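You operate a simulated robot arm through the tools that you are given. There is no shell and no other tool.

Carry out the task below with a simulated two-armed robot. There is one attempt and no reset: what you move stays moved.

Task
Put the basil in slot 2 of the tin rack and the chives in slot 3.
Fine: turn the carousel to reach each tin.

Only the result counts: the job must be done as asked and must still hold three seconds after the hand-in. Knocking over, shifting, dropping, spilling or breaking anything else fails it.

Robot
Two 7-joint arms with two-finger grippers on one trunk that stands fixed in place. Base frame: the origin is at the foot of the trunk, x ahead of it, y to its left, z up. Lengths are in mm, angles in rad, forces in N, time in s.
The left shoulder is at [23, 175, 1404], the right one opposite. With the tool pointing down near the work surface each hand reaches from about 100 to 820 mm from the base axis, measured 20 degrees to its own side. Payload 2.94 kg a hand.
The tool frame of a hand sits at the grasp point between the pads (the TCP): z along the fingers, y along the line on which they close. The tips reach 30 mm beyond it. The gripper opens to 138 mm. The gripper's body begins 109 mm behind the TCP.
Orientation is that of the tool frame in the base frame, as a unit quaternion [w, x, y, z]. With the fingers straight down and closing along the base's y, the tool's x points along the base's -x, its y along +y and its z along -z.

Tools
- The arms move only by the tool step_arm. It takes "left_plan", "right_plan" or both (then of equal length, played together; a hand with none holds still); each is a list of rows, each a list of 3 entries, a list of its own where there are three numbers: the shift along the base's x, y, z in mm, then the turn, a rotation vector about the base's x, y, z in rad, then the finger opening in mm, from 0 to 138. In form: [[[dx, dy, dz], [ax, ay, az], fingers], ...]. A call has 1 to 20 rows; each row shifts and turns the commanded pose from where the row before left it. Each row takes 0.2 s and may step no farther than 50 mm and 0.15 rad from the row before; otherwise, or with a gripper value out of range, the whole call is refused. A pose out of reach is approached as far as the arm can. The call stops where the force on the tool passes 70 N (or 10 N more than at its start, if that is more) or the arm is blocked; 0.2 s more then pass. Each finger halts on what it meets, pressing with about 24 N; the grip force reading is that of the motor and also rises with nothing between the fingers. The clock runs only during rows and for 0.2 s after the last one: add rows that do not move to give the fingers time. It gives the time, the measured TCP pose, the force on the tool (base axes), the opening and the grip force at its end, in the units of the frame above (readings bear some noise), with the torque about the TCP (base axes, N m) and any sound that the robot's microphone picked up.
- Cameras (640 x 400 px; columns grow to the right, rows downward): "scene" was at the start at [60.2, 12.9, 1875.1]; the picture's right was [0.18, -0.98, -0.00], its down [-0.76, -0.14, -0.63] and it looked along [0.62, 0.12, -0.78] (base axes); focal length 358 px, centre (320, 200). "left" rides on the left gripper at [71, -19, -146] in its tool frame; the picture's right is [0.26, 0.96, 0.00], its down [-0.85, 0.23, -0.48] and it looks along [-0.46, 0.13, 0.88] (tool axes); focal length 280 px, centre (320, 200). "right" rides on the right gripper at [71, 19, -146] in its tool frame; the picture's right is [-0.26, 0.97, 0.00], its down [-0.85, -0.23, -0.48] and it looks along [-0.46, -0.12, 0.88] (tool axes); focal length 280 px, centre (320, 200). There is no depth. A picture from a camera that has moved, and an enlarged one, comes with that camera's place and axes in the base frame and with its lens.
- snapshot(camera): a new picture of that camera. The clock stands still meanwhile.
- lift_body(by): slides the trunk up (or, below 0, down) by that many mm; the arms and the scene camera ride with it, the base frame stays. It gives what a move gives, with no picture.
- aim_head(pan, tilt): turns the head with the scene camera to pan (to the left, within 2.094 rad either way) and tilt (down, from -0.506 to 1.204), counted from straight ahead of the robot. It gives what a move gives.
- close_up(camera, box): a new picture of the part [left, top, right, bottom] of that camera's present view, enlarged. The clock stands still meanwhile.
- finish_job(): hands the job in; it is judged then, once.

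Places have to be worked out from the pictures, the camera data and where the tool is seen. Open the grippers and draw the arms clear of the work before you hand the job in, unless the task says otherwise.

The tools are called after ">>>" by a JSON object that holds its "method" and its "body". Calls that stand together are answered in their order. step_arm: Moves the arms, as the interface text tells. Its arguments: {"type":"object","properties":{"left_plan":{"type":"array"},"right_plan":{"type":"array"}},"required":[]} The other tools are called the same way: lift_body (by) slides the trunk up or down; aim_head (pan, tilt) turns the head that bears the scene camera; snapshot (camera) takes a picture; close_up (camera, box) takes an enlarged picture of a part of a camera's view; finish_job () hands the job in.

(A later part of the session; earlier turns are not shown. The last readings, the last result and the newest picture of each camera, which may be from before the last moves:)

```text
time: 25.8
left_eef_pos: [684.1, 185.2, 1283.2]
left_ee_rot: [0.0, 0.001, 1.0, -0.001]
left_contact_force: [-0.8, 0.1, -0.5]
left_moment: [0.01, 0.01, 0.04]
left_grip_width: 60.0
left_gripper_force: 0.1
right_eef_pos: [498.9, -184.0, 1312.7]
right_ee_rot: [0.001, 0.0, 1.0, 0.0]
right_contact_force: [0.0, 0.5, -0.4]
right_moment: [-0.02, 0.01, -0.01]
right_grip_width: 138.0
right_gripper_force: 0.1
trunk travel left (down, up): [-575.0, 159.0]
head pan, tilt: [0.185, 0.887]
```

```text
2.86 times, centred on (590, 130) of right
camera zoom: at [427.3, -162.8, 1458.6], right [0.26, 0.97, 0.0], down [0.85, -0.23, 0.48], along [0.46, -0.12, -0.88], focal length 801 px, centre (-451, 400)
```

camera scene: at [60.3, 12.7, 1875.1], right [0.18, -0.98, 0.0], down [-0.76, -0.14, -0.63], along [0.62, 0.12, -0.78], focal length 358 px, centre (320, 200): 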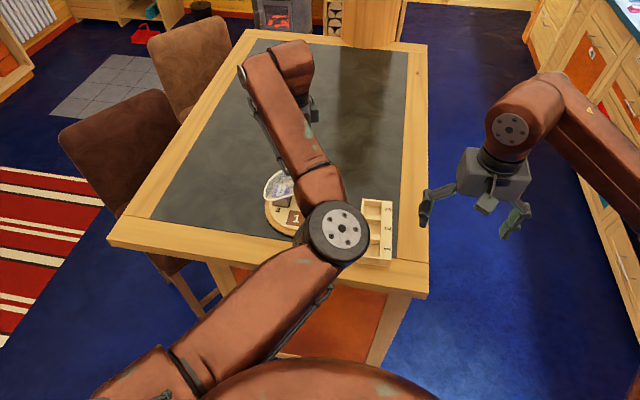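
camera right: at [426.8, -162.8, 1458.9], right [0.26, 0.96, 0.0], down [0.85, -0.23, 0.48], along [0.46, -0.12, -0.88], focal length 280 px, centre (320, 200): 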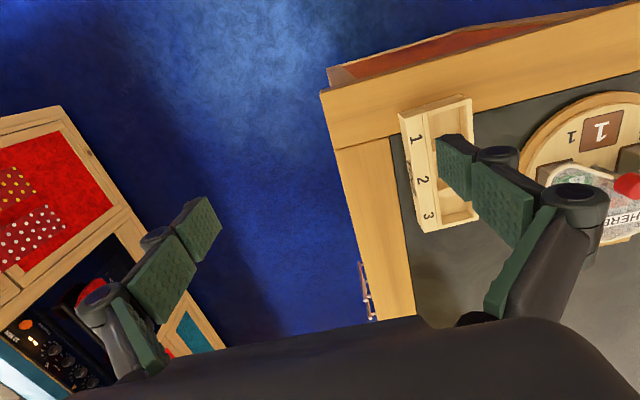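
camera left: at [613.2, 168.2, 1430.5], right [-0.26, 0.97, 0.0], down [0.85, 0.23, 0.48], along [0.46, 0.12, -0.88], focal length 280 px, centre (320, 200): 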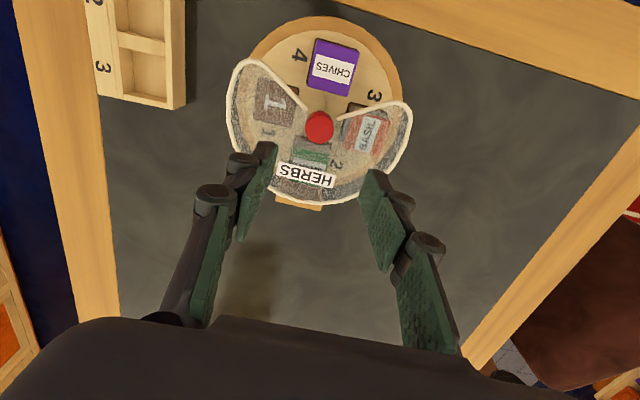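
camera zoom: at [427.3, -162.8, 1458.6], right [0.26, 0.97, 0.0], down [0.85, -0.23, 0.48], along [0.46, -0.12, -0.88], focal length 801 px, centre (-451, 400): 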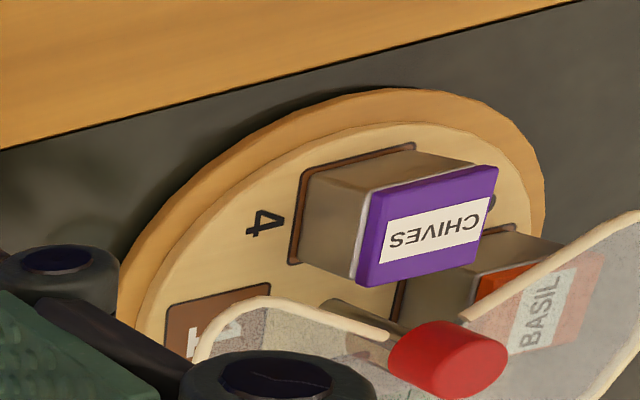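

The chives tin top is at about (628, 186, 1115), roughly 44 mm square and square to the axes. Next I'll bring the right camera over the rack to measure its slots.

>>> {"method": "step_arm", "body": {"right_plan": [[[36, 23, 0], [0, 0, 0], 100], [[36, 23, 0], [0, 0, 0], 100], [[36, 23, 0], [0, 0, 0], 100], [[36, 23, 0], [0, 0, 0], 100], [[36, 23, 0], [0, 0, 0], 100], [[0, 0, 0], [0, 0, 0], 100]]}}

>>> {"method": "snapshot", "body": {"camera": "right"}}

>>> {"method": "close_up", "body": {"camera": "right", "box": [220, 0, 420, 200]}}

```text
time: 27.2
left_eef_pos: [683.6, 184.2, 1284.5]
left_ee_rot: [0.001, 0.002, 1.0, -0.001]
left_contact_force: [-0.5, 0.1, 0.6]
left_moment: [0.05, 0.02, 0.01]
left_grip_width: 60.0
left_gripper_force: 0.1
right_eef_pos: [676.4, -67.2, 1307.8]
right_ee_rot: [0.0, 0.0, 1.0, 0.001]
right_contact_force: [-0.1, 0.0, 0.7]
right_moment: [0.03, -0.03, 0.0]
right_grip_width: 99.9
right_gripper_force: 0.1
trunk travel left (down, up): [-575.0, 159.0]
head pan, tilt: [0.185, 0.887]
```

```text
taken
camera right: at [605.4, -46.4, 1454.2], right [0.26, 0.97, 0.0], down [0.85, -0.23, 0.48], along [0.46, -0.12, -0.88], focal length 280 px, centre (320, 200)
```

right: 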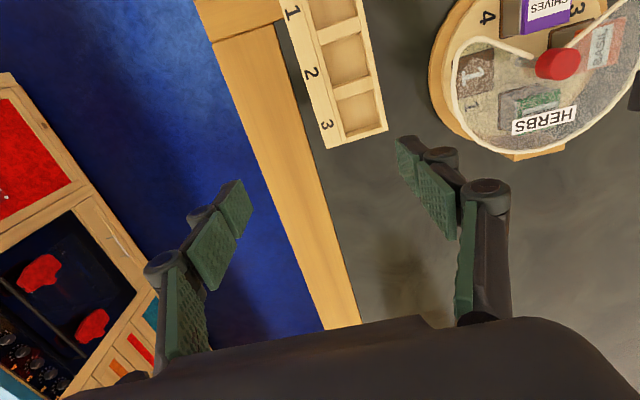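

```text
2.00 times, centred on (320, 100) of right
camera zoom: at [605.4, -46.4, 1454.2], right [0.26, 0.97, 0.0], down [0.85, -0.23, 0.48], along [0.46, -0.12, -0.88], focal length 561 px, centre (320, 400)
```

zoom: 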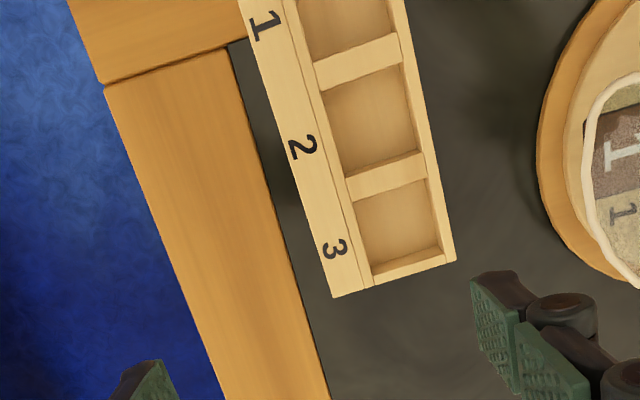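

I'll zoom further on the rack slots.

>>> {"method": "close_up", "body": {"camera": "right", "box": [285, 10, 395, 80]}}

>>> {"method": "close_up", "body": {"camera": "right", "box": [295, 70, 405, 150]}}

>>> {"method": "snapshot", "body": {"camera": "scene"}}

```text
5.71 times, centred on (340, 45) of right
camera zoom: at [605.4, -46.4, 1454.2], right [0.26, 0.97, 0.0], down [0.85, -0.23, 0.48], along [0.46, -0.12, -0.88], focal length 1602 px, centre (206, 1086)
```

zoom: 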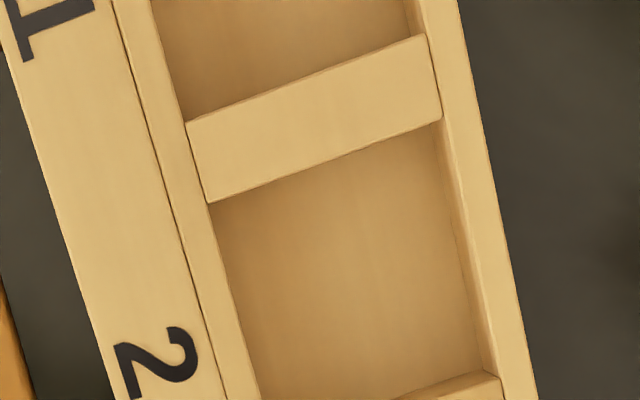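

```text
5.00 times, centred on (350, 110) of right
camera zoom: at [605.4, -46.4, 1454.2], right [0.26, 0.97, 0.0], down [0.85, -0.23, 0.48], along [0.46, -0.12, -0.88], focal length 1402 px, centre (170, 650)
```

zoom: 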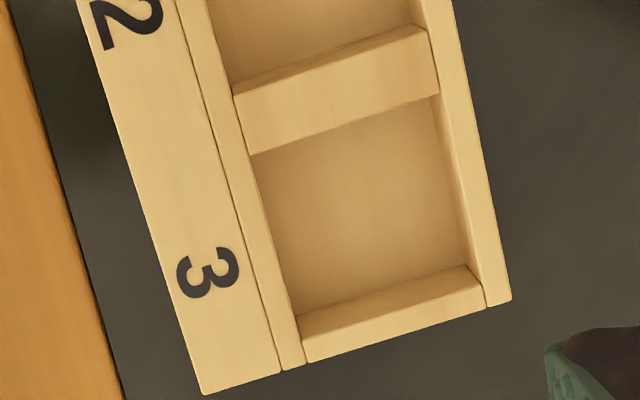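

```text
taken
camera scene: at [59.6, 10.7, 1875.1], right [0.18, -0.98, 0.0], down [-0.76, -0.14, -0.63], along [0.62, 0.12, -0.77], focal length 358 px, centre (320, 200)
```

scene: 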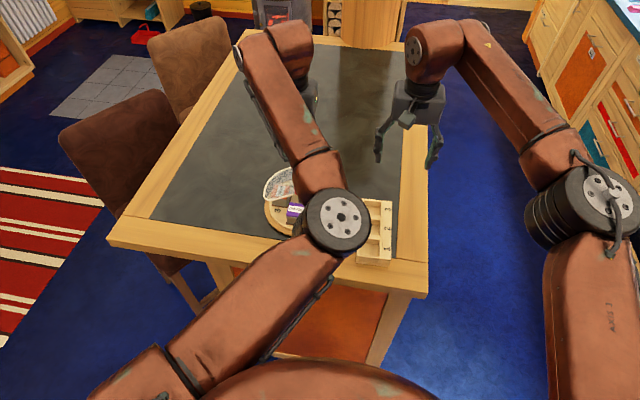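

From this view the slots measure as follows:
- **Slot 2:** centre about (629, −20).
- **Slot 3:** centre about (692, −17).
- **Shared:** about 50 mm square, rim z≈1085, floor z≈1063, rack yaw ≈ +0.05 rad.

The fingers don't fit beside a 44 mm tin, so I'll hold only its top 16 mm. I'll park the right hand and move the left over the chives tin.

>>> {"method": "step_arm", "body": {"left_plan": [[[-14, 0, 0], [0, 0, 0], 76], [[-14, 0, 0], [0, 0, 0], 76], [[-14, 0, 0], [0, 0, 0], 76], [[-14, 1, 0], [0, 0, 0], 76], [[0, 0, -30], [0, 0, 0], 76], [[0, 0, -30], [0, 0, 0], 76], [[0, 0, -30], [0, 0, 0], 76]], "right_plan": [[[-36, -23, 0], [0, 0, 0], 100], [[-36, -23, 0], [0, 0, 0], 100], [[-36, -23, 0], [0, 0, 0], 100], [[-36, -23, 0], [0, 0, 0], 100], [[-36, -23, 0], [0, 0, 0], 100], [[0, -20, 0], [0, 0, 0], 100], [[0, 0, 0], [0, 0, 0], 100]]}}

>>> {"method": "snapshot", "body": {"camera": "left"}}

>>> {"method": "snapshot", "body": {"camera": "right"}}

```text
time: 28.8
left_eef_pos: [638.6, 206.4, 1198.5]
left_ee_rot: [0.0, 0.002, 1.0, -0.001]
left_contact_force: [0.7, 1.1, 1.2]
left_moment: [0.01, 0.0, 0.0]
left_grip_width: 76.0
left_gripper_force: 0.1
left hand out of reach, approached as far as the arm can: row 5, 6
right_eef_pos: [498.4, -199.3, 1311.8]
right_ee_rot: [0.0, 0.0, 1.0, 0.0]
right_contact_force: [-0.1, 0.0, 0.3]
right_moment: [0.01, 0.01, -0.03]
right_grip_width: 100.0
right_gripper_force: 0.2
trunk travel left (down, up): [-575.0, 159.0]
head pan, tilt: [0.185, 0.887]
```

```text
taken
camera left: at [567.4, 188.6, 1345.7], right [-0.26, 0.97, 0.0], down [0.85, 0.23, 0.48], along [0.46, 0.12, -0.88], focal length 280 px, centre (320, 200)
```

left: 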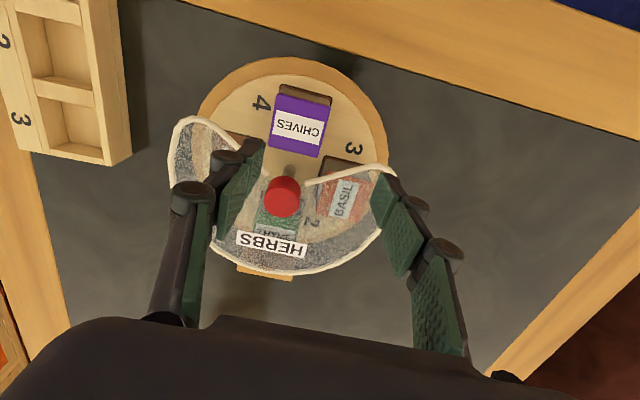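

```text
taken
camera right: at [426.0, -178.8, 1458.1], right [0.26, 0.97, 0.0], down [0.85, -0.23, 0.48], along [0.46, -0.12, -0.88], focal length 280 px, centre (320, 200)
```

right: 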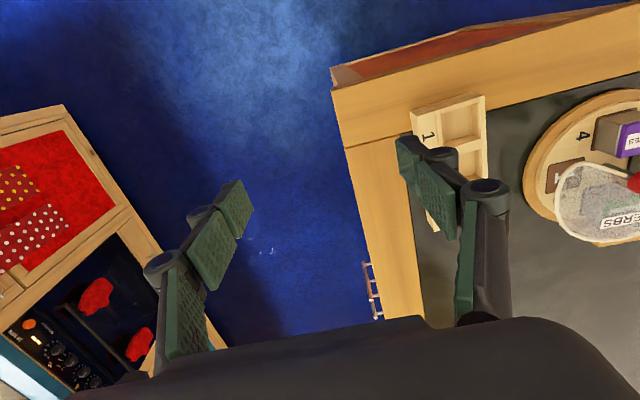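

The left arm sits too close in at this point for yaw 0 and drifted to (639, 206), still well clear of everything. Raising the trunk should straighten the arms and ease that limit, so I'll raise it fully.

>>> {"method": "lift_body", "body": {"by": 155}}

>>> {"method": "snapshot", "body": {"camera": "scene"}}

```text
time: 30.6
left_eef_pos: [638.0, 204.7, 1354.0]
left_ee_rot: [0.001, 0.001, 1.0, 0.0]
left_contact_force: [0.3, 1.4, -0.3]
left_moment: [-0.01, 0.0, -0.03]
left_grip_width: 76.3
left_gripper_force: 0.0
right_eef_pos: [497.9, -201.8, 1463.9]
right_ee_rot: [-0.001, -0.001, 1.0, 0.0]
right_contact_force: [0.4, 0.0, -0.2]
right_moment: [-0.01, 0.01, 0.01]
right_grip_width: 99.9
right_gripper_force: 0.0
trunk travel left (down, up): [-730.0, 4.0]
head pan, tilt: [0.185, 0.887]
```

```text
taken
camera scene: at [54.8, 12.7, 2029.7], right [0.18, -0.98, 0.0], down [-0.76, -0.14, -0.63], along [0.62, 0.12, -0.78], focal length 358 px, centre (320, 200)
```

scene: 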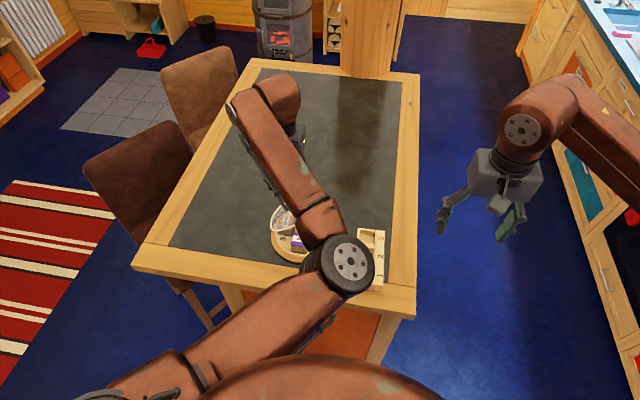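

The trunk is up 155 mm. I'll bring the left hand down over the chives tin again and stop at z≈1200 to check.

>>> {"method": "step_arm", "body": {"left_plan": [[[0, 0, -35], [0, 0, 0], 76], [[0, 0, -35], [0, 0, 0], 76], [[-3, -6, -28], [0, 0, 0], 76], [[-3, -6, -28], [0, 0, 0], 76], [[-4, -6.7, -28], [0, 0, 0], 76], [[0, 0, 0], [0, 0, 0], 76]]}}

>>> {"method": "close_up", "body": {"camera": "left", "box": [200, 60, 440, 260]}}

```text
time: 32.0
left_eef_pos: [628.6, 186.7, 1201.5]
left_ee_rot: [0.001, 0.001, 1.0, -0.002]
left_contact_force: [0.3, -0.4, 0.4]
left_moment: [0.0, -0.03, -0.02]
left_grip_width: 75.8
left_gripper_force: 0.0
right_eef_pos: [497.9, -202.4, 1464.3]
right_ee_rot: [0.001, 0.0, 1.0, 0.001]
right_contact_force: [-0.2, -0.2, -0.4]
right_moment: [-0.02, -0.01, -0.01]
right_grip_width: 100.0
right_gripper_force: 0.1
trunk travel left (down, up): [-730.0, 4.0]
head pan, tilt: [0.185, 0.887]
```

```text
2.00 times, centred on (320, 160) of left
camera zoom: at [556.3, 168.7, 1347.6], right [-0.26, 0.97, 0.0], down [0.85, 0.23, 0.48], along [0.46, 0.12, -0.88], focal length 561 px, centre (320, 280)
```

zoom: 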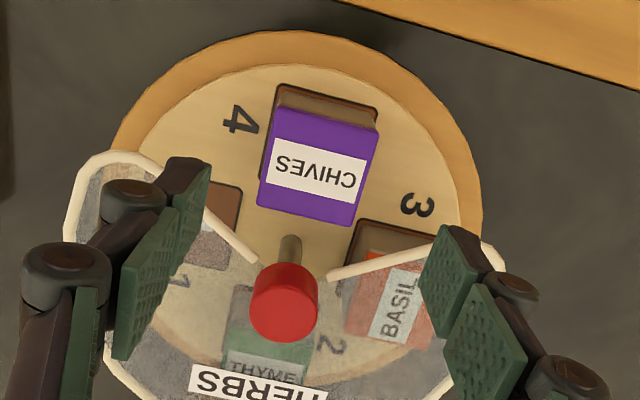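

The left hand now reaches the tin at (628, 187) with yaw 0. The tin is turned about +0.05 rad, matching the rack, and sits roughly 1–2 mm farther out, so I'll align to it and descend until the tips reach 16 mm below the lid.

>>> {"method": "step_arm", "body": {"left_plan": [[[1.2, -0.7, -20], [0, 0, 0.045], 66], [[0, 0, -25], [0, 0, 0], 66], [[0, 0, -15], [0, 0, 0], 66], [[0, 0, -8], [0, 0, 0], 66], [[0, 0, -5], [0, 0, 0], 66], [[0, 0, 0], [0, 0, 0], 66]]}}

>>> {"method": "snapshot", "body": {"camera": "left"}}

>>> {"method": "close_up", "body": {"camera": "left", "box": [200, 90, 440, 290]}}

>>> {"method": "close_up", "body": {"camera": "right", "box": [440, 40, 640, 200]}}

```text
time: 33.4
left_eef_pos: [633.0, 193.7, 1134.1]
left_ee_rot: [0.006, -0.024, 1.0, 0.002]
left_contact_force: [0.5, 0.5, -0.6]
left_moment: [0.01, 0.01, -0.02]
left_grip_width: 65.7
left_gripper_force: 0.1
right_eef_pos: [497.7, -202.3, 1464.6]
right_ee_rot: [0.001, 0.0, 1.0, 0.0]
right_contact_force: [-0.3, -0.3, 0.2]
right_moment: [0.0, -0.01, 0.02]
right_grip_width: 100.2
right_gripper_force: 0.1
trunk travel left (down, up): [-730.0, 4.0]
head pan, tilt: [0.185, 0.887]
```

```text
taken
camera left: at [561.3, 170.3, 1278.3], right [-0.31, 0.95, 0.0], down [0.83, 0.27, 0.49], along [0.46, 0.15, -0.87], focal length 280 px, centre (320, 200)
```

left: 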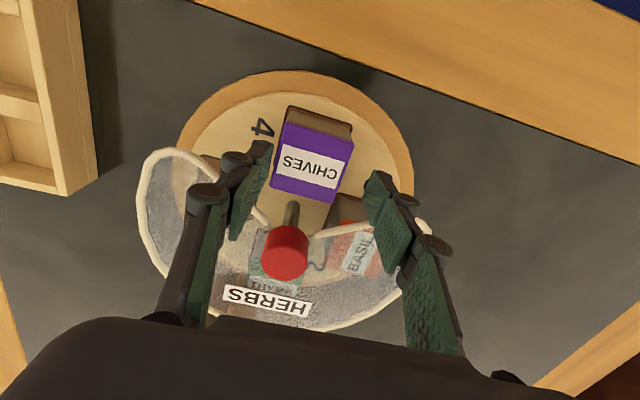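

```text
2.00 times, centred on (320, 190) of left
camera zoom: at [561.3, 170.3, 1278.3], right [-0.31, 0.95, 0.0], down [0.83, 0.27, 0.49], along [0.46, 0.15, -0.87], focal length 561 px, centre (320, 220)
```

zoom: 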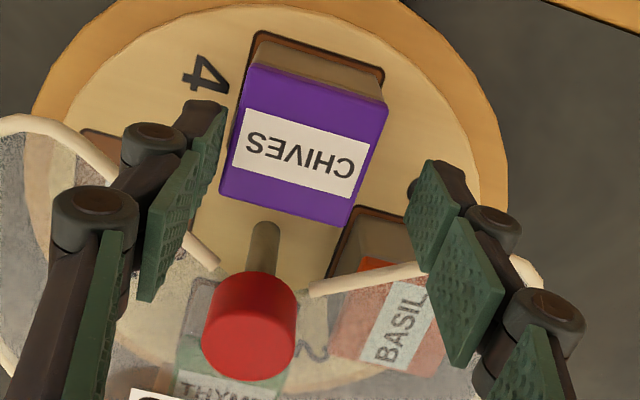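

```text
2.50 times, centred on (540, 120) of right
camera zoom: at [425.2, -181.7, 1611.0], right [0.26, 0.97, 0.0], down [0.85, -0.23, 0.48], along [0.46, -0.12, -0.88], focal length 701 px, centre (-230, 400)
```

zoom: 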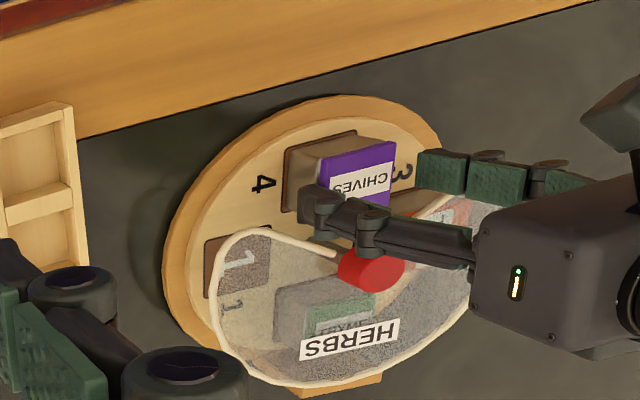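

The arm drifted to (633, 194) near the bottom, which is another wrist-limit effect. Nothing was touched, so I'll rise and test gripping with the fingers closing along x (yaw ≈ −1.52), which is nearer the middle of the wrist's range.

>>> {"method": "step_arm", "body": {"left_plan": [[[0, 0, 20], [0, 0, 0], 66], [[0, 0, 30], [0, 0, 0], 66], [[0, 0, 30], [0, 0, -0.12], 66], [[0, 0, 0], [0, 0, -0.15], 66], [[0, 0, 0], [0, 0, -0.15], 66], [[0, 0, 0], [0, 0, -0.15], 66], [[0, 0, 0], [0, 0, -0.15], 66], [[0, 0, 0], [0, 0, -0.15], 66], [[0, 0, 0], [0, 0, -0.15], 66], [[0, 0, 0], [0, 0, -0.15], 66], [[0, 0, 0], [0, 0, -0.15], 66], [[0, 0, 0], [0, 0, -0.15], 66], [[0, 0, 0], [0, 0, -0.1], 66], [[0, 0, 0], [0, 0, 0], 66]]}}

>>> {"method": "snapshot", "body": {"camera": "left"}}

>>> {"method": "snapshot", "body": {"camera": "scene"}}

```text
time: 36.4
left_eef_pos: [629.0, 186.6, 1207.6]
left_ee_rot: [0.0, 0.692, 0.721, -0.001]
left_contact_force: [0.8, -0.4, 0.4]
left_moment: [-0.01, 0.02, 0.0]
left_grip_width: 66.0
left_gripper_force: 0.1
right_eef_pos: [497.1, -201.7, 1464.7]
right_ee_rot: [0.0, 0.0, 1.0, -0.001]
right_contact_force: [0.9, -0.2, -0.5]
right_moment: [0.02, 0.01, 0.01]
right_grip_width: 100.2
right_gripper_force: 0.1
trunk travel left (down, up): [-730.0, 4.0]
head pan, tilt: [0.185, 0.887]
```

```text
taken
camera left: at [607.1, 257.8, 1353.2], right [0.95, 0.3, 0.0], down [0.27, -0.84, 0.48], along [0.14, -0.45, -0.88], focal length 280 px, centre (320, 200)
```

left: 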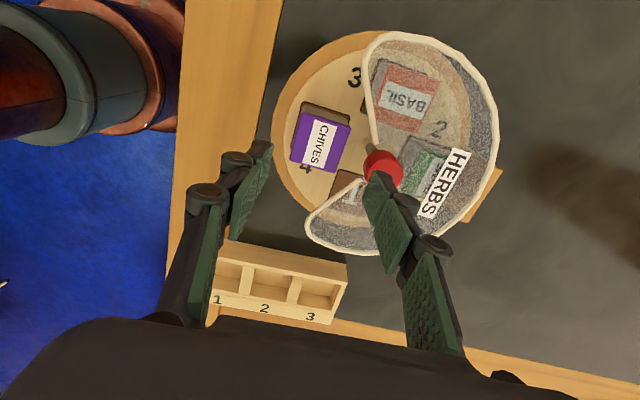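

```text
taken
camera scene: at [54.6, 12.5, 2029.8], right [0.18, -0.98, 0.0], down [-0.76, -0.14, -0.63], along [0.62, 0.12, -0.78], focal length 358 px, centre (320, 200)
```

scene: 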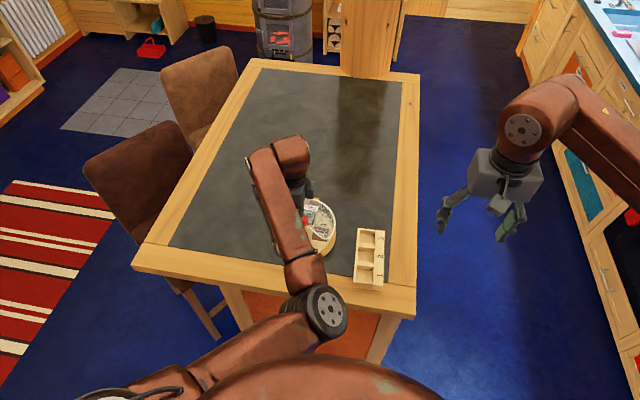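

With yaw −1.53 the arm reaches well, but closing along x would put a finger in the tight gap beside the knob. Better plan: the left hand turns the knob and the right hand picks with the fingers closing along y. I'll do basil first, so I'm moving the left hand back onto the knob.

>>> {"method": "step_arm", "body": {"left_plan": [[[14, -0.3, 10], [0, 0, 0], 66], [[14, -0.3, 0], [0, 0, 0], 60], [[14, -0.3, 0], [0, 0, 0], 60], [[13.5, -0.3, 0], [0, 0, 0], 60], [[0, 0, 0], [0, 0, 0], 60]]}}

>>> {"method": "close_up", "body": {"camera": "left", "box": [200, 60, 440, 260]}}

```text
time: 37.6
left_eef_pos: [683.5, 186.2, 1218.1]
left_ee_rot: [-0.001, 0.692, 0.722, -0.001]
left_contact_force: [0.0, -0.2, 0.0]
left_moment: [0.0, -0.01, 0.01]
left_grip_width: 59.9
left_gripper_force: 0.1
right_eef_pos: [496.8, -202.6, 1464.4]
right_ee_rot: [0.0, -0.001, 1.0, 0.0]
right_contact_force: [-0.3, -1.0, 0.2]
right_moment: [0.0, 0.0, -0.01]
right_grip_width: 100.2
right_gripper_force: 0.0
trunk travel left (down, up): [-730.0, 4.0]
head pan, tilt: [0.185, 0.887]
```

```text
2.00 times, centred on (320, 160) of left
camera zoom: at [663.0, 256.3, 1363.0], right [0.95, 0.3, 0.0], down [0.27, -0.84, 0.48], along [0.14, -0.45, -0.88], focal length 561 px, centre (320, 280)
```

zoom: 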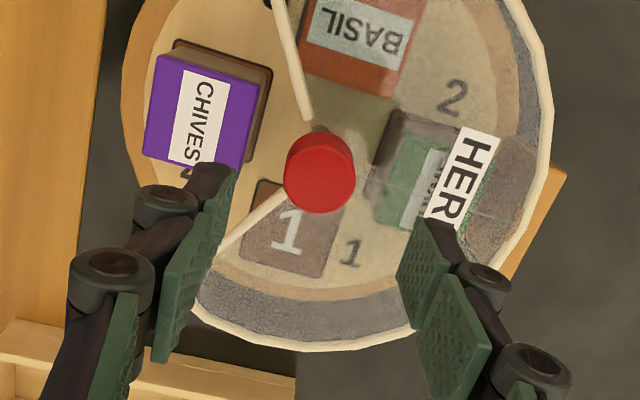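

The knob is centred between the fingers. I'll descend to z≈1161, which keeps the tips 15 mm above the chives lid, and grip.

>>> {"method": "step_arm", "body": {"left_plan": [[[0.5, -0.5, -25], [0, 0, 0], 52], [[0, 0, -18], [0, 0, 0], 52], [[0, 0, -8], [0, 0, 0], 52], [[0, 0, -5.5], [0, 0, 0], 52], [[0, 0, 0], [0, 0, 0], 52], [[0, 0, 0], [0, 0, 0], 15], [[0, 0, 0], [0, 0, 0], 15], [[0, 0, 0], [0, 0, 0], 15], [[0, 0, 0], [0, 0, 0], 15]]}}

>>> {"method": "close_up", "body": {"camera": "left", "box": [200, 60, 440, 260]}}

```text
time: 39.6
left_eef_pos: [684.6, 185.0, 1161.3]
left_ee_rot: [-0.001, 0.691, 0.722, 0.0]
left_contact_force: [2.5, 0.8, -0.5]
left_moment: [-0.07, -0.08, -0.02]
left_grip_width: 29.3
left_gripper_force: 23.9
right_eef_pos: [496.9, -202.2, 1463.7]
right_ee_rot: [0.0, 0.0, 1.0, 0.0]
right_contact_force: [0.1, -0.2, -0.5]
right_moment: [-0.01, -0.01, -0.02]
right_grip_width: 100.6
right_gripper_force: 0.1
trunk travel left (down, up): [-730.0, 4.0]
head pan, tilt: [0.185, 0.887]
```

```text
2.00 times, centred on (320, 160) of left
camera zoom: at [662.8, 255.0, 1306.8], right [0.95, 0.3, 0.0], down [0.27, -0.84, 0.48], along [0.14, -0.45, -0.88], focal length 561 px, centre (320, 280)
```

zoom: 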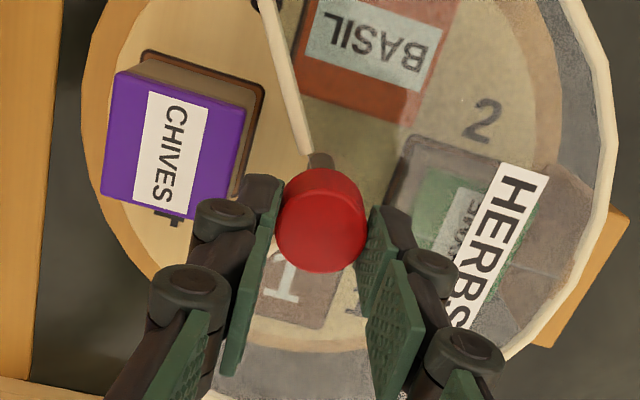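

The grip is good at 29 mm. I'll twist slowly by about 1.55 rad to bring the basil to the front.

>>> {"method": "step_arm", "body": {"left_plan": [[[0, 0, 0], [0, 0, 0.09], 15], [[0, 0, 0], [0, 0, 0.09], 15], [[0, 0, 0], [0, 0, 0.09], 15], [[0, 0, 0], [0, 0, 0.09], 15], [[0, 0, 0], [0, 0, 0.09], 15], [[0, 0, 0], [0, 0, 0.09], 15], [[0, 0, 0], [0, 0, 0.09], 15], [[0, 0, 0], [0, 0, 0.09], 15], [[0, 0, 0], [0, 0, 0.09], 15], [[0, 0, 0], [0, 0, 0.09], 15], [[0, 0, 0], [0, 0, 0.09], 15], [[0, 0, 0], [0, 0, 0.09], 15], [[0, 0, 0], [0, 0, 0.09], 15], [[0, 0, 0], [0, 0, 0.09], 15], [[0, 0, 0], [0, 0, 0.09], 15], [[0, 0, 0], [0, 0, 0.09], 15], [[0, 0, 0], [0, 0, 0.09], 15], [[0, 0, 0], [0, 0, 0], 15]]}}

>>> {"method": "snapshot", "body": {"camera": "left"}}

```text
time: 43.4
left_eef_pos: [686.3, 185.8, 1160.4]
left_ee_rot: [0.0, -0.003, 1.0, -0.001]
left_contact_force: [13.6, 3.9, 4.3]
left_moment: [0.2, -0.6, 0.03]
left_grip_width: 29.3
left_gripper_force: 24.3
right_eef_pos: [499.6, -202.3, 1465.4]
right_ee_rot: [-0.002, 0.0, 1.0, 0.001]
right_contact_force: [0.2, -0.1, 0.9]
right_moment: [-0.02, -0.01, -0.02]
right_grip_width: 100.2
right_gripper_force: 0.0
trunk travel left (down, up): [-730.0, 4.0]
head pan, tilt: [0.185, 0.887]
```

```text
taken
camera left: at [614.6, 166.8, 1306.7], right [-0.27, 0.96, 0.0], down [0.85, 0.24, 0.48], along [0.46, 0.13, -0.88], focal length 280 px, centre (320, 200)
```

left: 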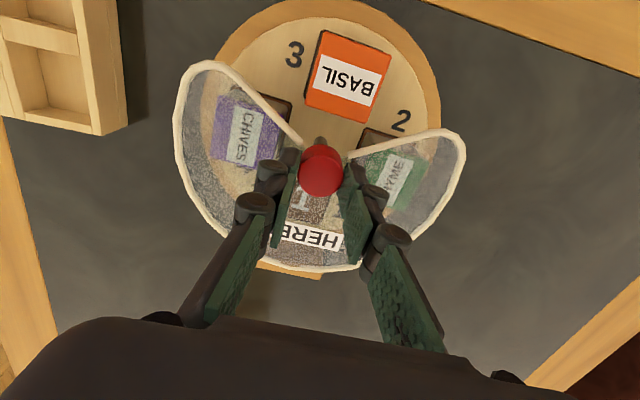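

The basil is at the front and the cover still hasn't moved. I'll release, rise straight up, and take the left hand well away to the left.

>>> {"method": "step_arm", "body": {"left_plan": [[[0, 0, 0], [0, 0, 0], 60], [[0, 0, 0], [0, 0, 0], 60], [[0, 0, 0], [0, 0, 0], 60], [[0, 0, 20], [0, 0, 0], 60], [[0, 0, 40], [0, 0, -0.05], 60], [[0, 0, 40], [0, 0, -0.05], 60], [[0, 0, 40], [0, 0, -0.05], 60], [[0, 0, 40], [0, 0, -0.05], 60], [[0, 40, 20], [0, 0, -0.05], 60], [[-10, 45, 0], [0, 0, -0.05], 60], [[-10, 45, 0], [0, 0, -0.05], 60], [[-10, 45, 0], [0, 0, -0.05], 60], [[-10, 45, 0], [0, 0, 0], 60], [[-10, 40, 0], [0, 0, 0], 60], [[0, 0, 0], [0, 0, 0], 60]]}}

>>> {"method": "snapshot", "body": {"camera": "scene"}}

>>> {"method": "snapshot", "body": {"camera": "right"}}

```text
time: 46.6
left_eef_pos: [635.6, 445.2, 1360.6]
left_ee_rot: [0.0, 0.197, 0.98, 0.0]
left_contact_force: [0.8, -0.6, -0.5]
left_moment: [0.03, -0.03, 0.01]
left_grip_width: 59.6
left_gripper_force: 0.1
right_eef_pos: [496.8, -202.1, 1463.7]
right_ee_rot: [0.0, 0.0, 1.0, 0.002]
right_contact_force: [0.1, 0.7, 0.2]
right_moment: [0.0, -0.02, -0.01]
right_grip_width: 99.9
right_gripper_force: 0.1
trunk travel left (down, up): [-730.0, 4.0]
head pan, tilt: [0.185, 0.887]
```

```text
taken
camera scene: at [54.9, 12.0, 2029.8], right [0.18, -0.98, 0.0], down [-0.76, -0.14, -0.63], along [0.62, 0.12, -0.78], focal length 358 px, centre (320, 200)
```

scene: 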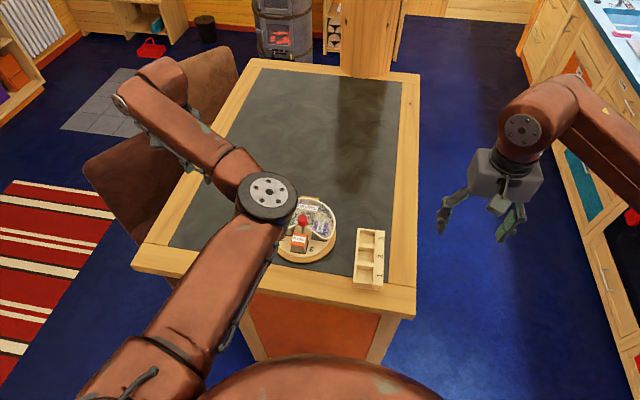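

```text
taken
camera right: at [425.4, -182.2, 1610.9], right [0.26, 0.97, 0.0], down [0.85, -0.23, 0.48], along [0.46, -0.12, -0.88], focal length 280 px, centre (320, 200)
```

right: 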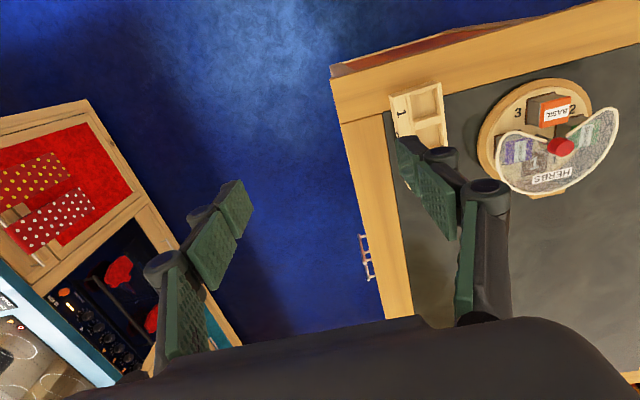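

The left elbow still leans toward the middle, so I'll draw the left hand farther out and back before the right arm comes across.

>>> {"method": "step_arm", "body": {"left_plan": [[[-25, 30, 8], [0, 0, 0], 60], [[-25, 30, 8], [0, 0, 0], 60], [[-25, 30, 8], [0, 0, 0], 60], [[-25, 30, 8], [0, 0, 0], 60], [[-25, 30, 8], [0, 0, 0], 60], [[0, 0, 0], [0, 0, 0], 60]], "right_plan": [[[25, 20, 0], [0, 0, 0], 100], [[25, 20, 0], [0, 0, 0], 100], [[25, 20, 0], [0, 0, 0], 100], [[25, 20, 0], [0, 0, 0], 100], [[25, 20, 0], [0, 0, 0], 100], [[0, 0, 0], [0, 0, 0], 100]]}}

>>> {"method": "snapshot", "body": {"camera": "scene"}}

>>> {"method": "snapshot", "body": {"camera": "right"}}

```text
time: 48.0
left_eef_pos: [508.6, 596.0, 1407.0]
left_ee_rot: [0.0, 0.197, 0.98, 0.0]
left_contact_force: [0.2, 0.5, -0.3]
left_moment: [0.06, -0.01, -0.04]
left_grip_width: 60.0
left_gripper_force: 0.1
right_eef_pos: [621.8, -101.6, 1463.4]
right_ee_rot: [0.0, -0.001, 1.0, 0.002]
right_contact_force: [-0.9, 0.3, 0.2]
right_moment: [0.03, 0.01, 0.02]
right_grip_width: 100.2
right_gripper_force: 0.2
trunk travel left (down, up): [-730.0, 4.0]
head pan, tilt: [0.185, 0.887]
```

```text
taken
camera scene: at [54.8, 11.0, 2029.8], right [0.18, -0.98, 0.0], down [-0.76, -0.14, -0.63], along [0.62, 0.12, -0.78], focal length 358 px, centre (320, 200)
```

scene: 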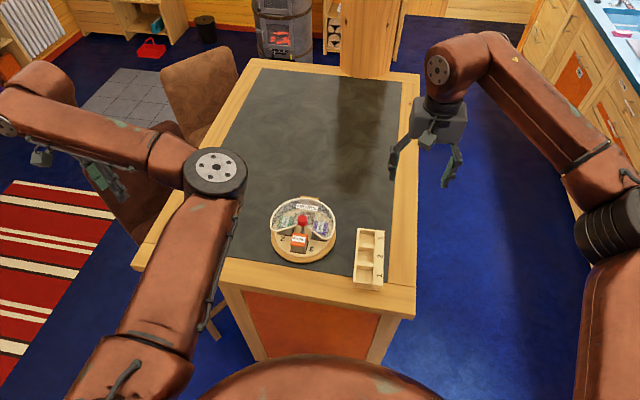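

```text
taken
camera right: at [550.1, -81.7, 1610.0], right [0.26, 0.96, 0.0], down [0.85, -0.23, 0.48], along [0.46, -0.12, -0.88], focal length 280 px, centre (320, 200)
```

right: 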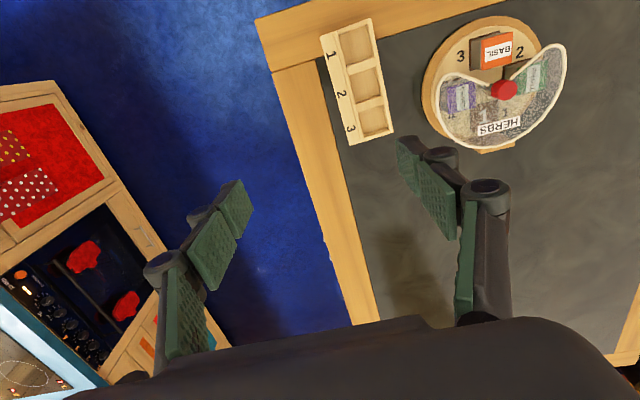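

The whole work area is now clear in the scene camera. I'll zoom in to refine the positions.

>>> {"method": "close_up", "body": {"camera": "scene", "box": [260, 190, 350, 270]}}

>>> {"method": "close_up", "body": {"camera": "scene", "box": [330, 220, 410, 295]}}

>>> {"method": "close_up", "body": {"camera": "right", "box": [310, 10, 580, 160]}}

```text
5.00 times, centred on (305, 230) of scene
camera zoom: at [54.8, 11.0, 2029.8], right [0.18, -0.98, 0.0], down [-0.76, -0.14, -0.63], along [0.62, 0.12, -0.78], focal length 1791 px, centre (395, 50)
```

zoom: 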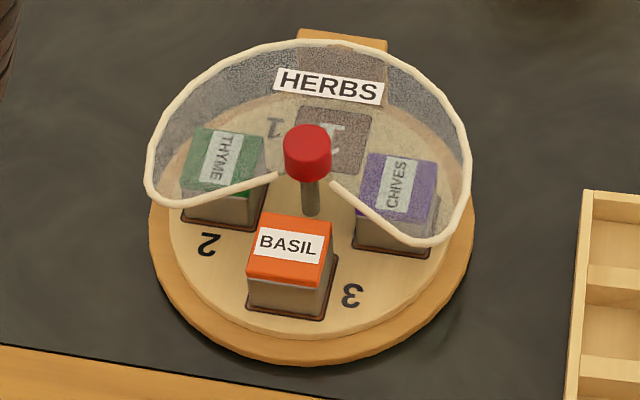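

```text
5.33 times, centred on (370, 258) of scene
camera zoom: at [54.8, 11.0, 2029.8], right [0.18, -0.98, 0.0], down [-0.76, -0.14, -0.63], along [0.62, 0.12, -0.78], focal length 1911 px, centre (53, -107)
```

zoom: 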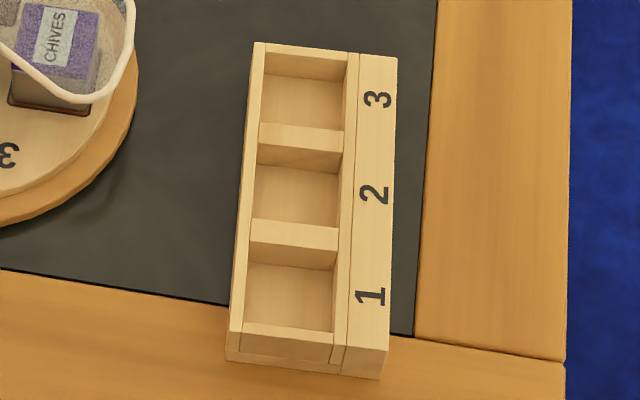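

```text
2.37 times, centred on (445, 85) of right
camera zoom: at [550.1, -81.7, 1610.0], right [0.26, 0.96, 0.0], down [0.85, -0.23, 0.48], along [0.46, -0.12, -0.88], focal length 665 px, centre (24, 473)
```

zoom: 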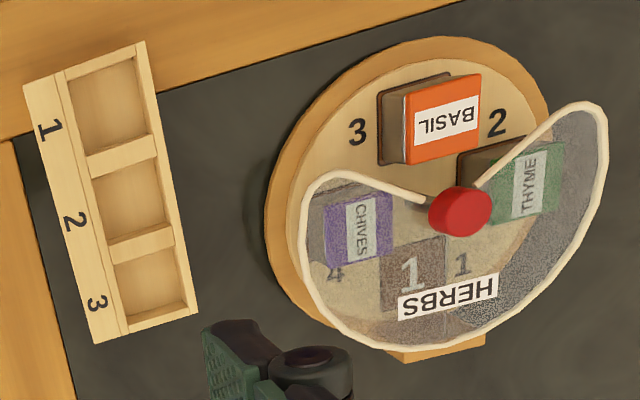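

Both views agree within 2–3 mm:
- **Basil top:** about (627.5, 185, 1115).
- **Slot 2 centre:** about (629, −20.5).
- **Slot 3 centre:** about (692, −17).

I'll carry the right hand across above the basil, stopping high.

>>> {"method": "step_arm", "body": {"right_plan": [[[1, 48, -20], [0, 0, 0], 76], [[1, 48, -20], [0, 0, 0], 76], [[1, 48, -20], [0, 0, 0], 76], [[1, 48, -20], [0, 0, 0], 76], [[1, 48, -20], [0, 0, 0], 76], [[1, 46, -20], [0, 0, 0], 76], [[0, 0, -35], [0, 0, 0], 76], [[0, 0, -35], [0, 0, 0], 76], [[0, 0, -35], [0, 0, 0], 76], [[0, 0, 0], [0, 0, 0], 76]]}}

>>> {"method": "snapshot", "body": {"camera": "right"}}

>>> {"method": "snapshot", "body": {"camera": "scene"}}

```text
refused: row 1 steps farther than a row can; nothing moved
```

```text
taken
camera right: at [550.1, -81.7, 1610.0], right [0.26, 0.96, 0.0], down [0.85, -0.23, 0.48], along [0.46, -0.12, -0.88], focal length 280 px, centre (320, 200)
```

right: 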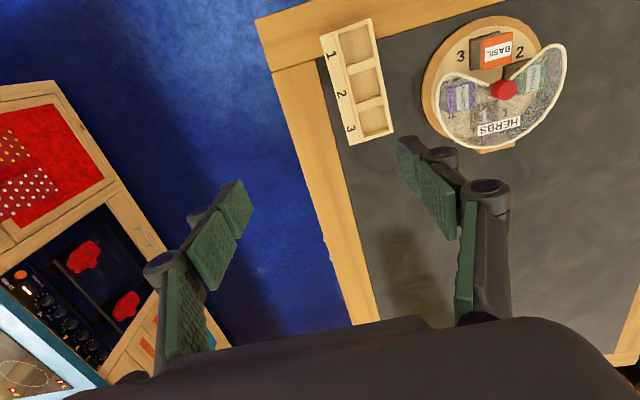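

```text
taken
camera scene: at [54.8, 11.0, 2029.8], right [0.18, -0.98, 0.0], down [-0.76, -0.14, -0.63], along [0.62, 0.12, -0.78], focal length 358 px, centre (320, 200)
```

scene: 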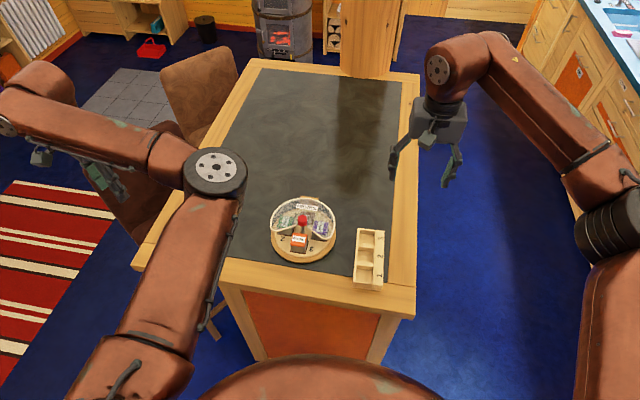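

The call was refused because the rows were longer than 50 mm. I'll use shorter ones.

>>> {"method": "step_arm", "body": {"right_plan": [[[1, 41, -20], [0, 0, 0], 76], [[1, 41, -20], [0, 0, 0], 76], [[1, 41, -20], [0, 0, 0], 76], [[1, 41, -20], [0, 0, 0], 76], [[1, 41, -20], [0, 0, 0], 76], [[1, 41, -20], [0, 0, 0], 76], [[0, 40, -20], [0, 0, 0], 76], [[0, 0, -35], [0, 0, 0], 76], [[0, 0, -35], [0, 0, 0], 76], [[0, 0, -30], [0, 0, 0], 76], [[0, 0, 0], [0, 0, 0], 76]]}}

>>> {"method": "snapshot", "body": {"camera": "right"}}

>>> {"method": "snapshot", "body": {"camera": "scene"}}

```text
time: 50.4
left_eef_pos: [510.4, 597.6, 1405.2]
left_ee_rot: [-0.001, 0.196, 0.981, -0.002]
left_contact_force: [-0.1, -0.3, -0.3]
left_moment: [0.04, 0.06, -0.04]
left_grip_width: 60.1
left_gripper_force: 0.1
right_eef_pos: [624.6, 179.4, 1225.1]
right_ee_rot: [-0.001, -0.001, 1.0, 0.0]
right_contact_force: [-0.2, -0.7, -0.2]
right_moment: [0.07, 0.07, 0.01]
right_grip_width: 75.8
right_gripper_force: 0.1
right hand out of reach, approached as far as the arm can: row 7, 9
trunk travel left (down, up): [-730.0, 4.0]
head pan, tilt: [0.185, 0.887]
```

```text
taken
camera right: at [554.1, 199.3, 1372.1], right [0.26, 0.97, 0.0], down [0.85, -0.23, 0.47], along [0.46, -0.12, -0.88], focal length 280 px, centre (320, 200)
```

right: 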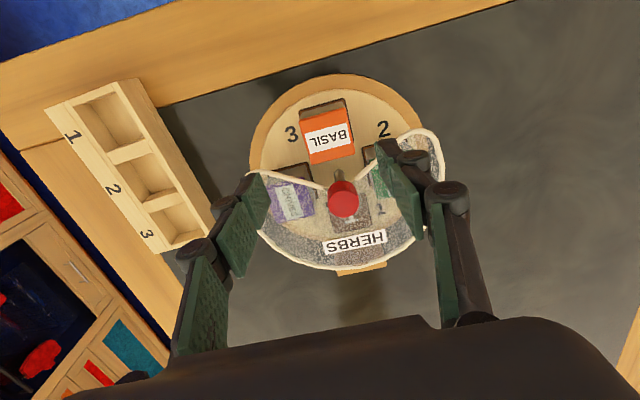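

```text
taken
camera scene: at [57.6, 13.7, 2029.8], right [0.18, -0.98, 0.0], down [-0.76, -0.14, -0.63], along [0.62, 0.12, -0.78], focal length 358 px, centre (320, 200)
```

scene: 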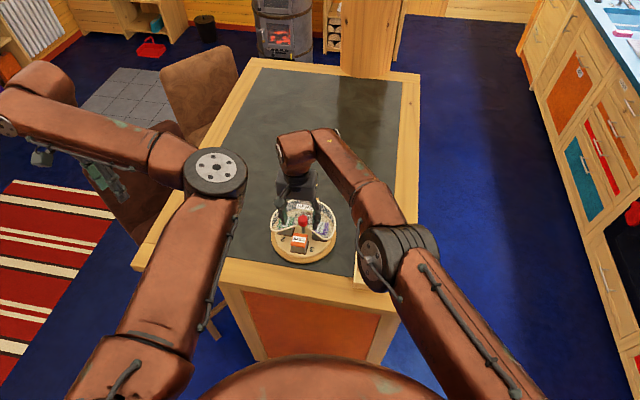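

The right hand is close to its limit at (625, 179, 1225). I'll try fine alignment and a small descent to see whether it holds position.

>>> {"method": "step_arm", "body": {"right_plan": [[[3, 3, -10], [0, 0, 0.02], 70], [[0, 2.5, -10], [0, 0, 0], 70], [[0, 0, -15], [0, 0, 0], 70], [[0, 0, -15], [0, 0, 0], 70], [[0, 0, 0], [0, 0, 0], 70]]}}

```text
time: 51.6
left_eef_pos: [510.0, 597.5, 1406.0]
left_ee_rot: [0.0, 0.196, 0.981, -0.002]
left_contact_force: [0.1, -0.1, 0.9]
left_moment: [0.01, 0.03, 0.01]
left_grip_width: 60.0
left_gripper_force: 0.0
right_eef_pos: [614.7, 180.3, 1186.2]
right_ee_rot: [-0.001, -0.011, 1.0, 0.0]
right_contact_force: [-0.3, -0.4, 0.5]
right_moment: [0.04, 0.02, -0.03]
right_grip_width: 70.3
right_gripper_force: 0.0
right hand out of reach, approached as far as the arm can: row 1, 3
trunk travel left (down, up): [-730.0, 4.0]
head pan, tilt: [0.185, 0.887]
```

The right hand drifts inward here: with the trunk raised, this cross-side point is near full stretch. I'll lift the right hand up and back, then lower the trunk again so the reach is shorter.

>>> {"method": "step_arm", "body": {"right_plan": [[[0, 0, 40], [0, 0, 0], 70], [[0, -15, 40], [0, 0, 0], 70], [[0, -15, 40], [0, 0, 0], 70], [[0, -20, 40], [0, 0, 0], 70], [[0, -20, 40], [0, 0, 0], 70], [[0, -20, 40], [0, 0, 0], 70], [[0, 0, 0], [0, 0, 0], 70]]}}

```text
time: 53.2
left_eef_pos: [509.6, 597.6, 1405.4]
left_ee_rot: [-0.001, 0.197, 0.98, -0.001]
left_contact_force: [0.3, 0.2, -0.2]
left_moment: [-0.01, 0.01, 0.0]
left_grip_width: 59.9
left_gripper_force: 0.0
right_eef_pos: [617.0, 91.1, 1428.8]
right_ee_rot: [0.0, -0.011, 1.0, 0.0]
right_contact_force: [-0.7, 0.2, 0.2]
right_moment: [-0.03, 0.02, 0.0]
right_grip_width: 69.9
right_gripper_force: 0.1
trunk travel left (down, up): [-730.0, 4.0]
head pan, tilt: [0.185, 0.887]
```

Before lowering the trunk I'll raise the left hand so it stays well above the chairs.

>>> {"method": "step_arm", "body": {"left_plan": [[[0, -10, 40], [0, 0, 0], 60], [[0, -10, 40], [0, 0, 0], 60], [[0, -10, 40], [0, 0, 0], 60], [[0, -10, 30], [0, 0, 0], 60], [[0, 0, 0], [0, 0, 0], 60]]}}

>>> {"method": "lift_body", "body": {"by": -100}}

>>> {"method": "snapshot", "body": {"camera": "scene"}}

```text
time: 54.4
left_eef_pos: [508.2, 557.5, 1553.3]
left_ee_rot: [0.0, 0.197, 0.98, -0.001]
left_contact_force: [0.3, 0.5, -0.4]
left_moment: [-0.01, 0.01, 0.02]
left_grip_width: 60.0
left_gripper_force: 0.0
right_eef_pos: [615.9, 92.2, 1428.6]
right_ee_rot: [0.0, -0.011, 1.0, 0.0]
right_contact_force: [0.0, 0.4, 0.4]
right_moment: [0.02, 0.01, -0.01]
right_grip_width: 69.8
right_gripper_force: 0.1
trunk travel left (down, up): [-730.0, 4.0]
head pan, tilt: [0.185, 0.887]
```

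```text
time: 55.7
left_eef_pos: [509.4, 555.3, 1450.6]
left_ee_rot: [0.001, 0.196, 0.981, -0.001]
left_contact_force: [-0.3, 0.2, -0.1]
left_moment: [-0.06, -0.03, 0.0]
left_grip_width: 59.9
left_gripper_force: 0.1
right_eef_pos: [614.4, 91.6, 1328.6]
right_ee_rot: [-0.001, -0.01, 1.0, -0.001]
right_contact_force: [-0.1, -0.3, 0.7]
right_moment: [-0.01, 0.0, -0.03]
right_grip_width: 70.2
right_gripper_force: 0.2
trunk travel left (down, up): [-630.0, 104.0]
head pan, tilt: [0.185, 0.887]
```

```text
taken
camera scene: at [56.9, 14.1, 1930.2], right [0.18, -0.98, 0.0], down [-0.76, -0.14, -0.63], along [0.62, 0.12, -0.78], focal length 358 px, centre (320, 200)
```

scene: 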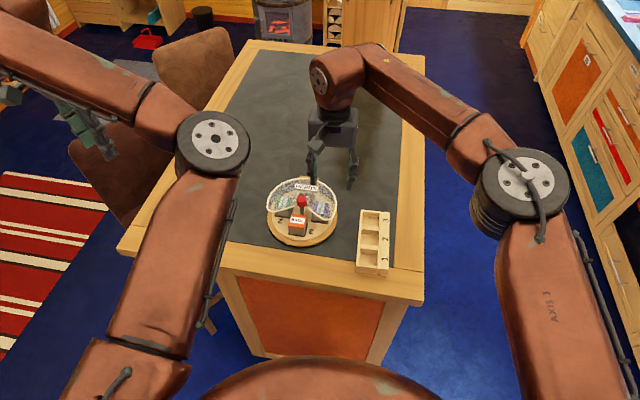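

There is plenty of clearance. I'll lower the trunk another 55 mm to its starting height, then move the right hand over the basil.

>>> {"method": "lift_body", "body": {"by": -55}}

>>> {"method": "step_arm", "body": {"right_plan": [[[3, 32, 0], [0, 0, 0], 70], [[3, 32, 0], [0, 0, 0], 70], [[4, 30, -10], [0, 0, 0], 70], [[3, 0, -20], [0, 0, 0], 70], [[0, 0, -20], [0, 0, 0], 70], [[0, 0, -20], [0, 0, 0], 70], [[0, 0, 0], [0, 0, 0], 70]]}}

>>> {"method": "snapshot", "body": {"camera": "right"}}

```text
time: 56.7
left_eef_pos: [508.5, 556.4, 1396.7]
left_ee_rot: [0.0, 0.197, 0.98, -0.001]
left_contact_force: [0.4, -0.4, 0.7]
left_moment: [0.03, -0.03, -0.01]
left_grip_width: 59.8
left_gripper_force: 0.0
right_eef_pos: [615.2, 91.0, 1272.7]
right_ee_rot: [0.0, -0.009, 1.0, 0.0]
right_contact_force: [-0.5, 0.9, 0.2]
right_moment: [0.01, 0.0, -0.01]
right_grip_width: 70.0
right_gripper_force: 0.0
trunk travel left (down, up): [-575.0, 159.0]
head pan, tilt: [0.185, 0.887]
```

```text
time: 58.3
left_eef_pos: [509.6, 556.2, 1395.1]
left_ee_rot: [0.0, 0.197, 0.98, -0.001]
left_contact_force: [-0.2, -0.5, 1.0]
left_moment: [-0.01, -0.04, -0.01]
left_grip_width: 60.1
left_gripper_force: 0.0
right_eef_pos: [626.2, 183.5, 1200.5]
right_ee_rot: [0.0, -0.01, 1.0, 0.0]
right_contact_force: [-0.4, -0.1, 0.3]
right_moment: [0.01, -0.01, 0.01]
right_grip_width: 69.8
right_gripper_force: 0.1
right hand out of reach, approached as far as the arm can: row 3
trunk travel left (down, up): [-575.0, 159.0]
head pan, tilt: [0.185, 0.887]
```

```text
taken
camera right: at [554.5, 204.2, 1347.5], right [0.24, 0.97, 0.0], down [0.85, -0.21, 0.48], along [0.46, -0.12, -0.88], focal length 280 px, centre (320, 200)
```

right: 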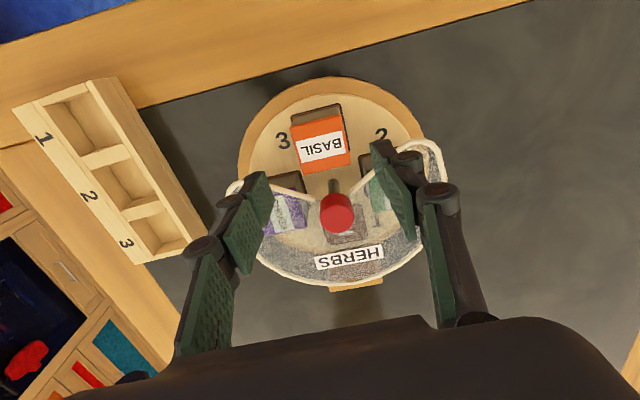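

It's in reach now at (626, 183.5, 1200). I'll zoom to check alignment with the basil.

>>> {"method": "close_up", "body": {"camera": "right", "box": [220, 60, 440, 240]}}

```text
2.22 times, centred on (330, 150) of right
camera zoom: at [554.5, 204.2, 1347.5], right [0.24, 0.97, 0.0], down [0.85, -0.21, 0.48], along [0.46, -0.12, -0.88], focal length 623 px, centre (298, 311)
```

zoom: 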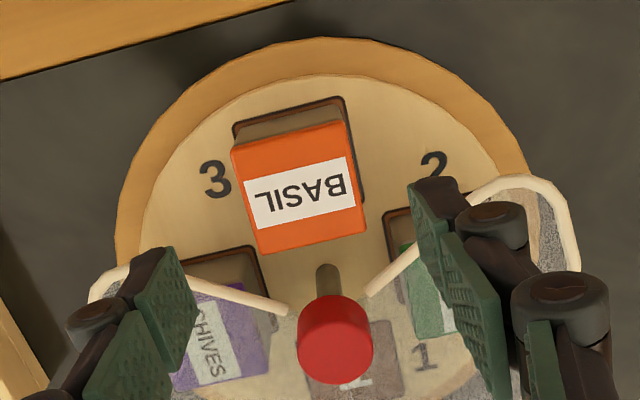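

The tin is centred between the fingers to within about 1 mm. I'll descend in stages to TCP z≈1129, so the tips reach about 16 mm below the lid top.

>>> {"method": "step_arm", "body": {"right_plan": [[[1, 0.5, -20], [0, 0, -0.01], 66], [[0, 0, -20], [0, 0, 0], 66], [[0, 0, -12], [0, 0, 0], 66], [[0, 0, 0], [0, 0, 0], 66]]}}

>>> {"method": "snapshot", "body": {"camera": "right"}}

```text
time: 59.3
left_eef_pos: [509.7, 555.2, 1395.2]
left_ee_rot: [0.0, 0.197, 0.98, -0.001]
left_contact_force: [-0.4, -0.1, 0.3]
left_moment: [-0.01, 0.01, 0.0]
left_grip_width: 60.1
left_gripper_force: 0.0
right_eef_pos: [628.4, 184.7, 1150.0]
right_ee_rot: [0.0, -0.005, 1.0, 0.0]
right_contact_force: [0.8, 0.6, -0.2]
right_moment: [0.0, 0.01, -0.04]
right_grip_width: 65.6
right_gripper_force: 0.1
trunk travel left (down, up): [-575.0, 159.0]
head pan, tilt: [0.185, 0.887]
```

```text
taken
camera right: at [556.0, 204.9, 1296.1], right [0.25, 0.97, 0.0], down [0.85, -0.22, 0.48], along [0.46, -0.12, -0.88], focal length 280 px, centre (320, 200)
```

right: 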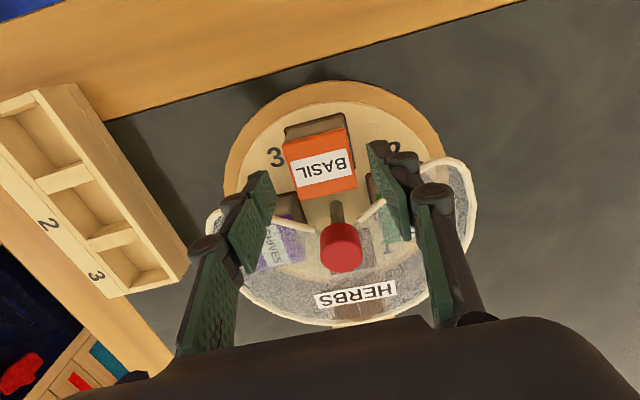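

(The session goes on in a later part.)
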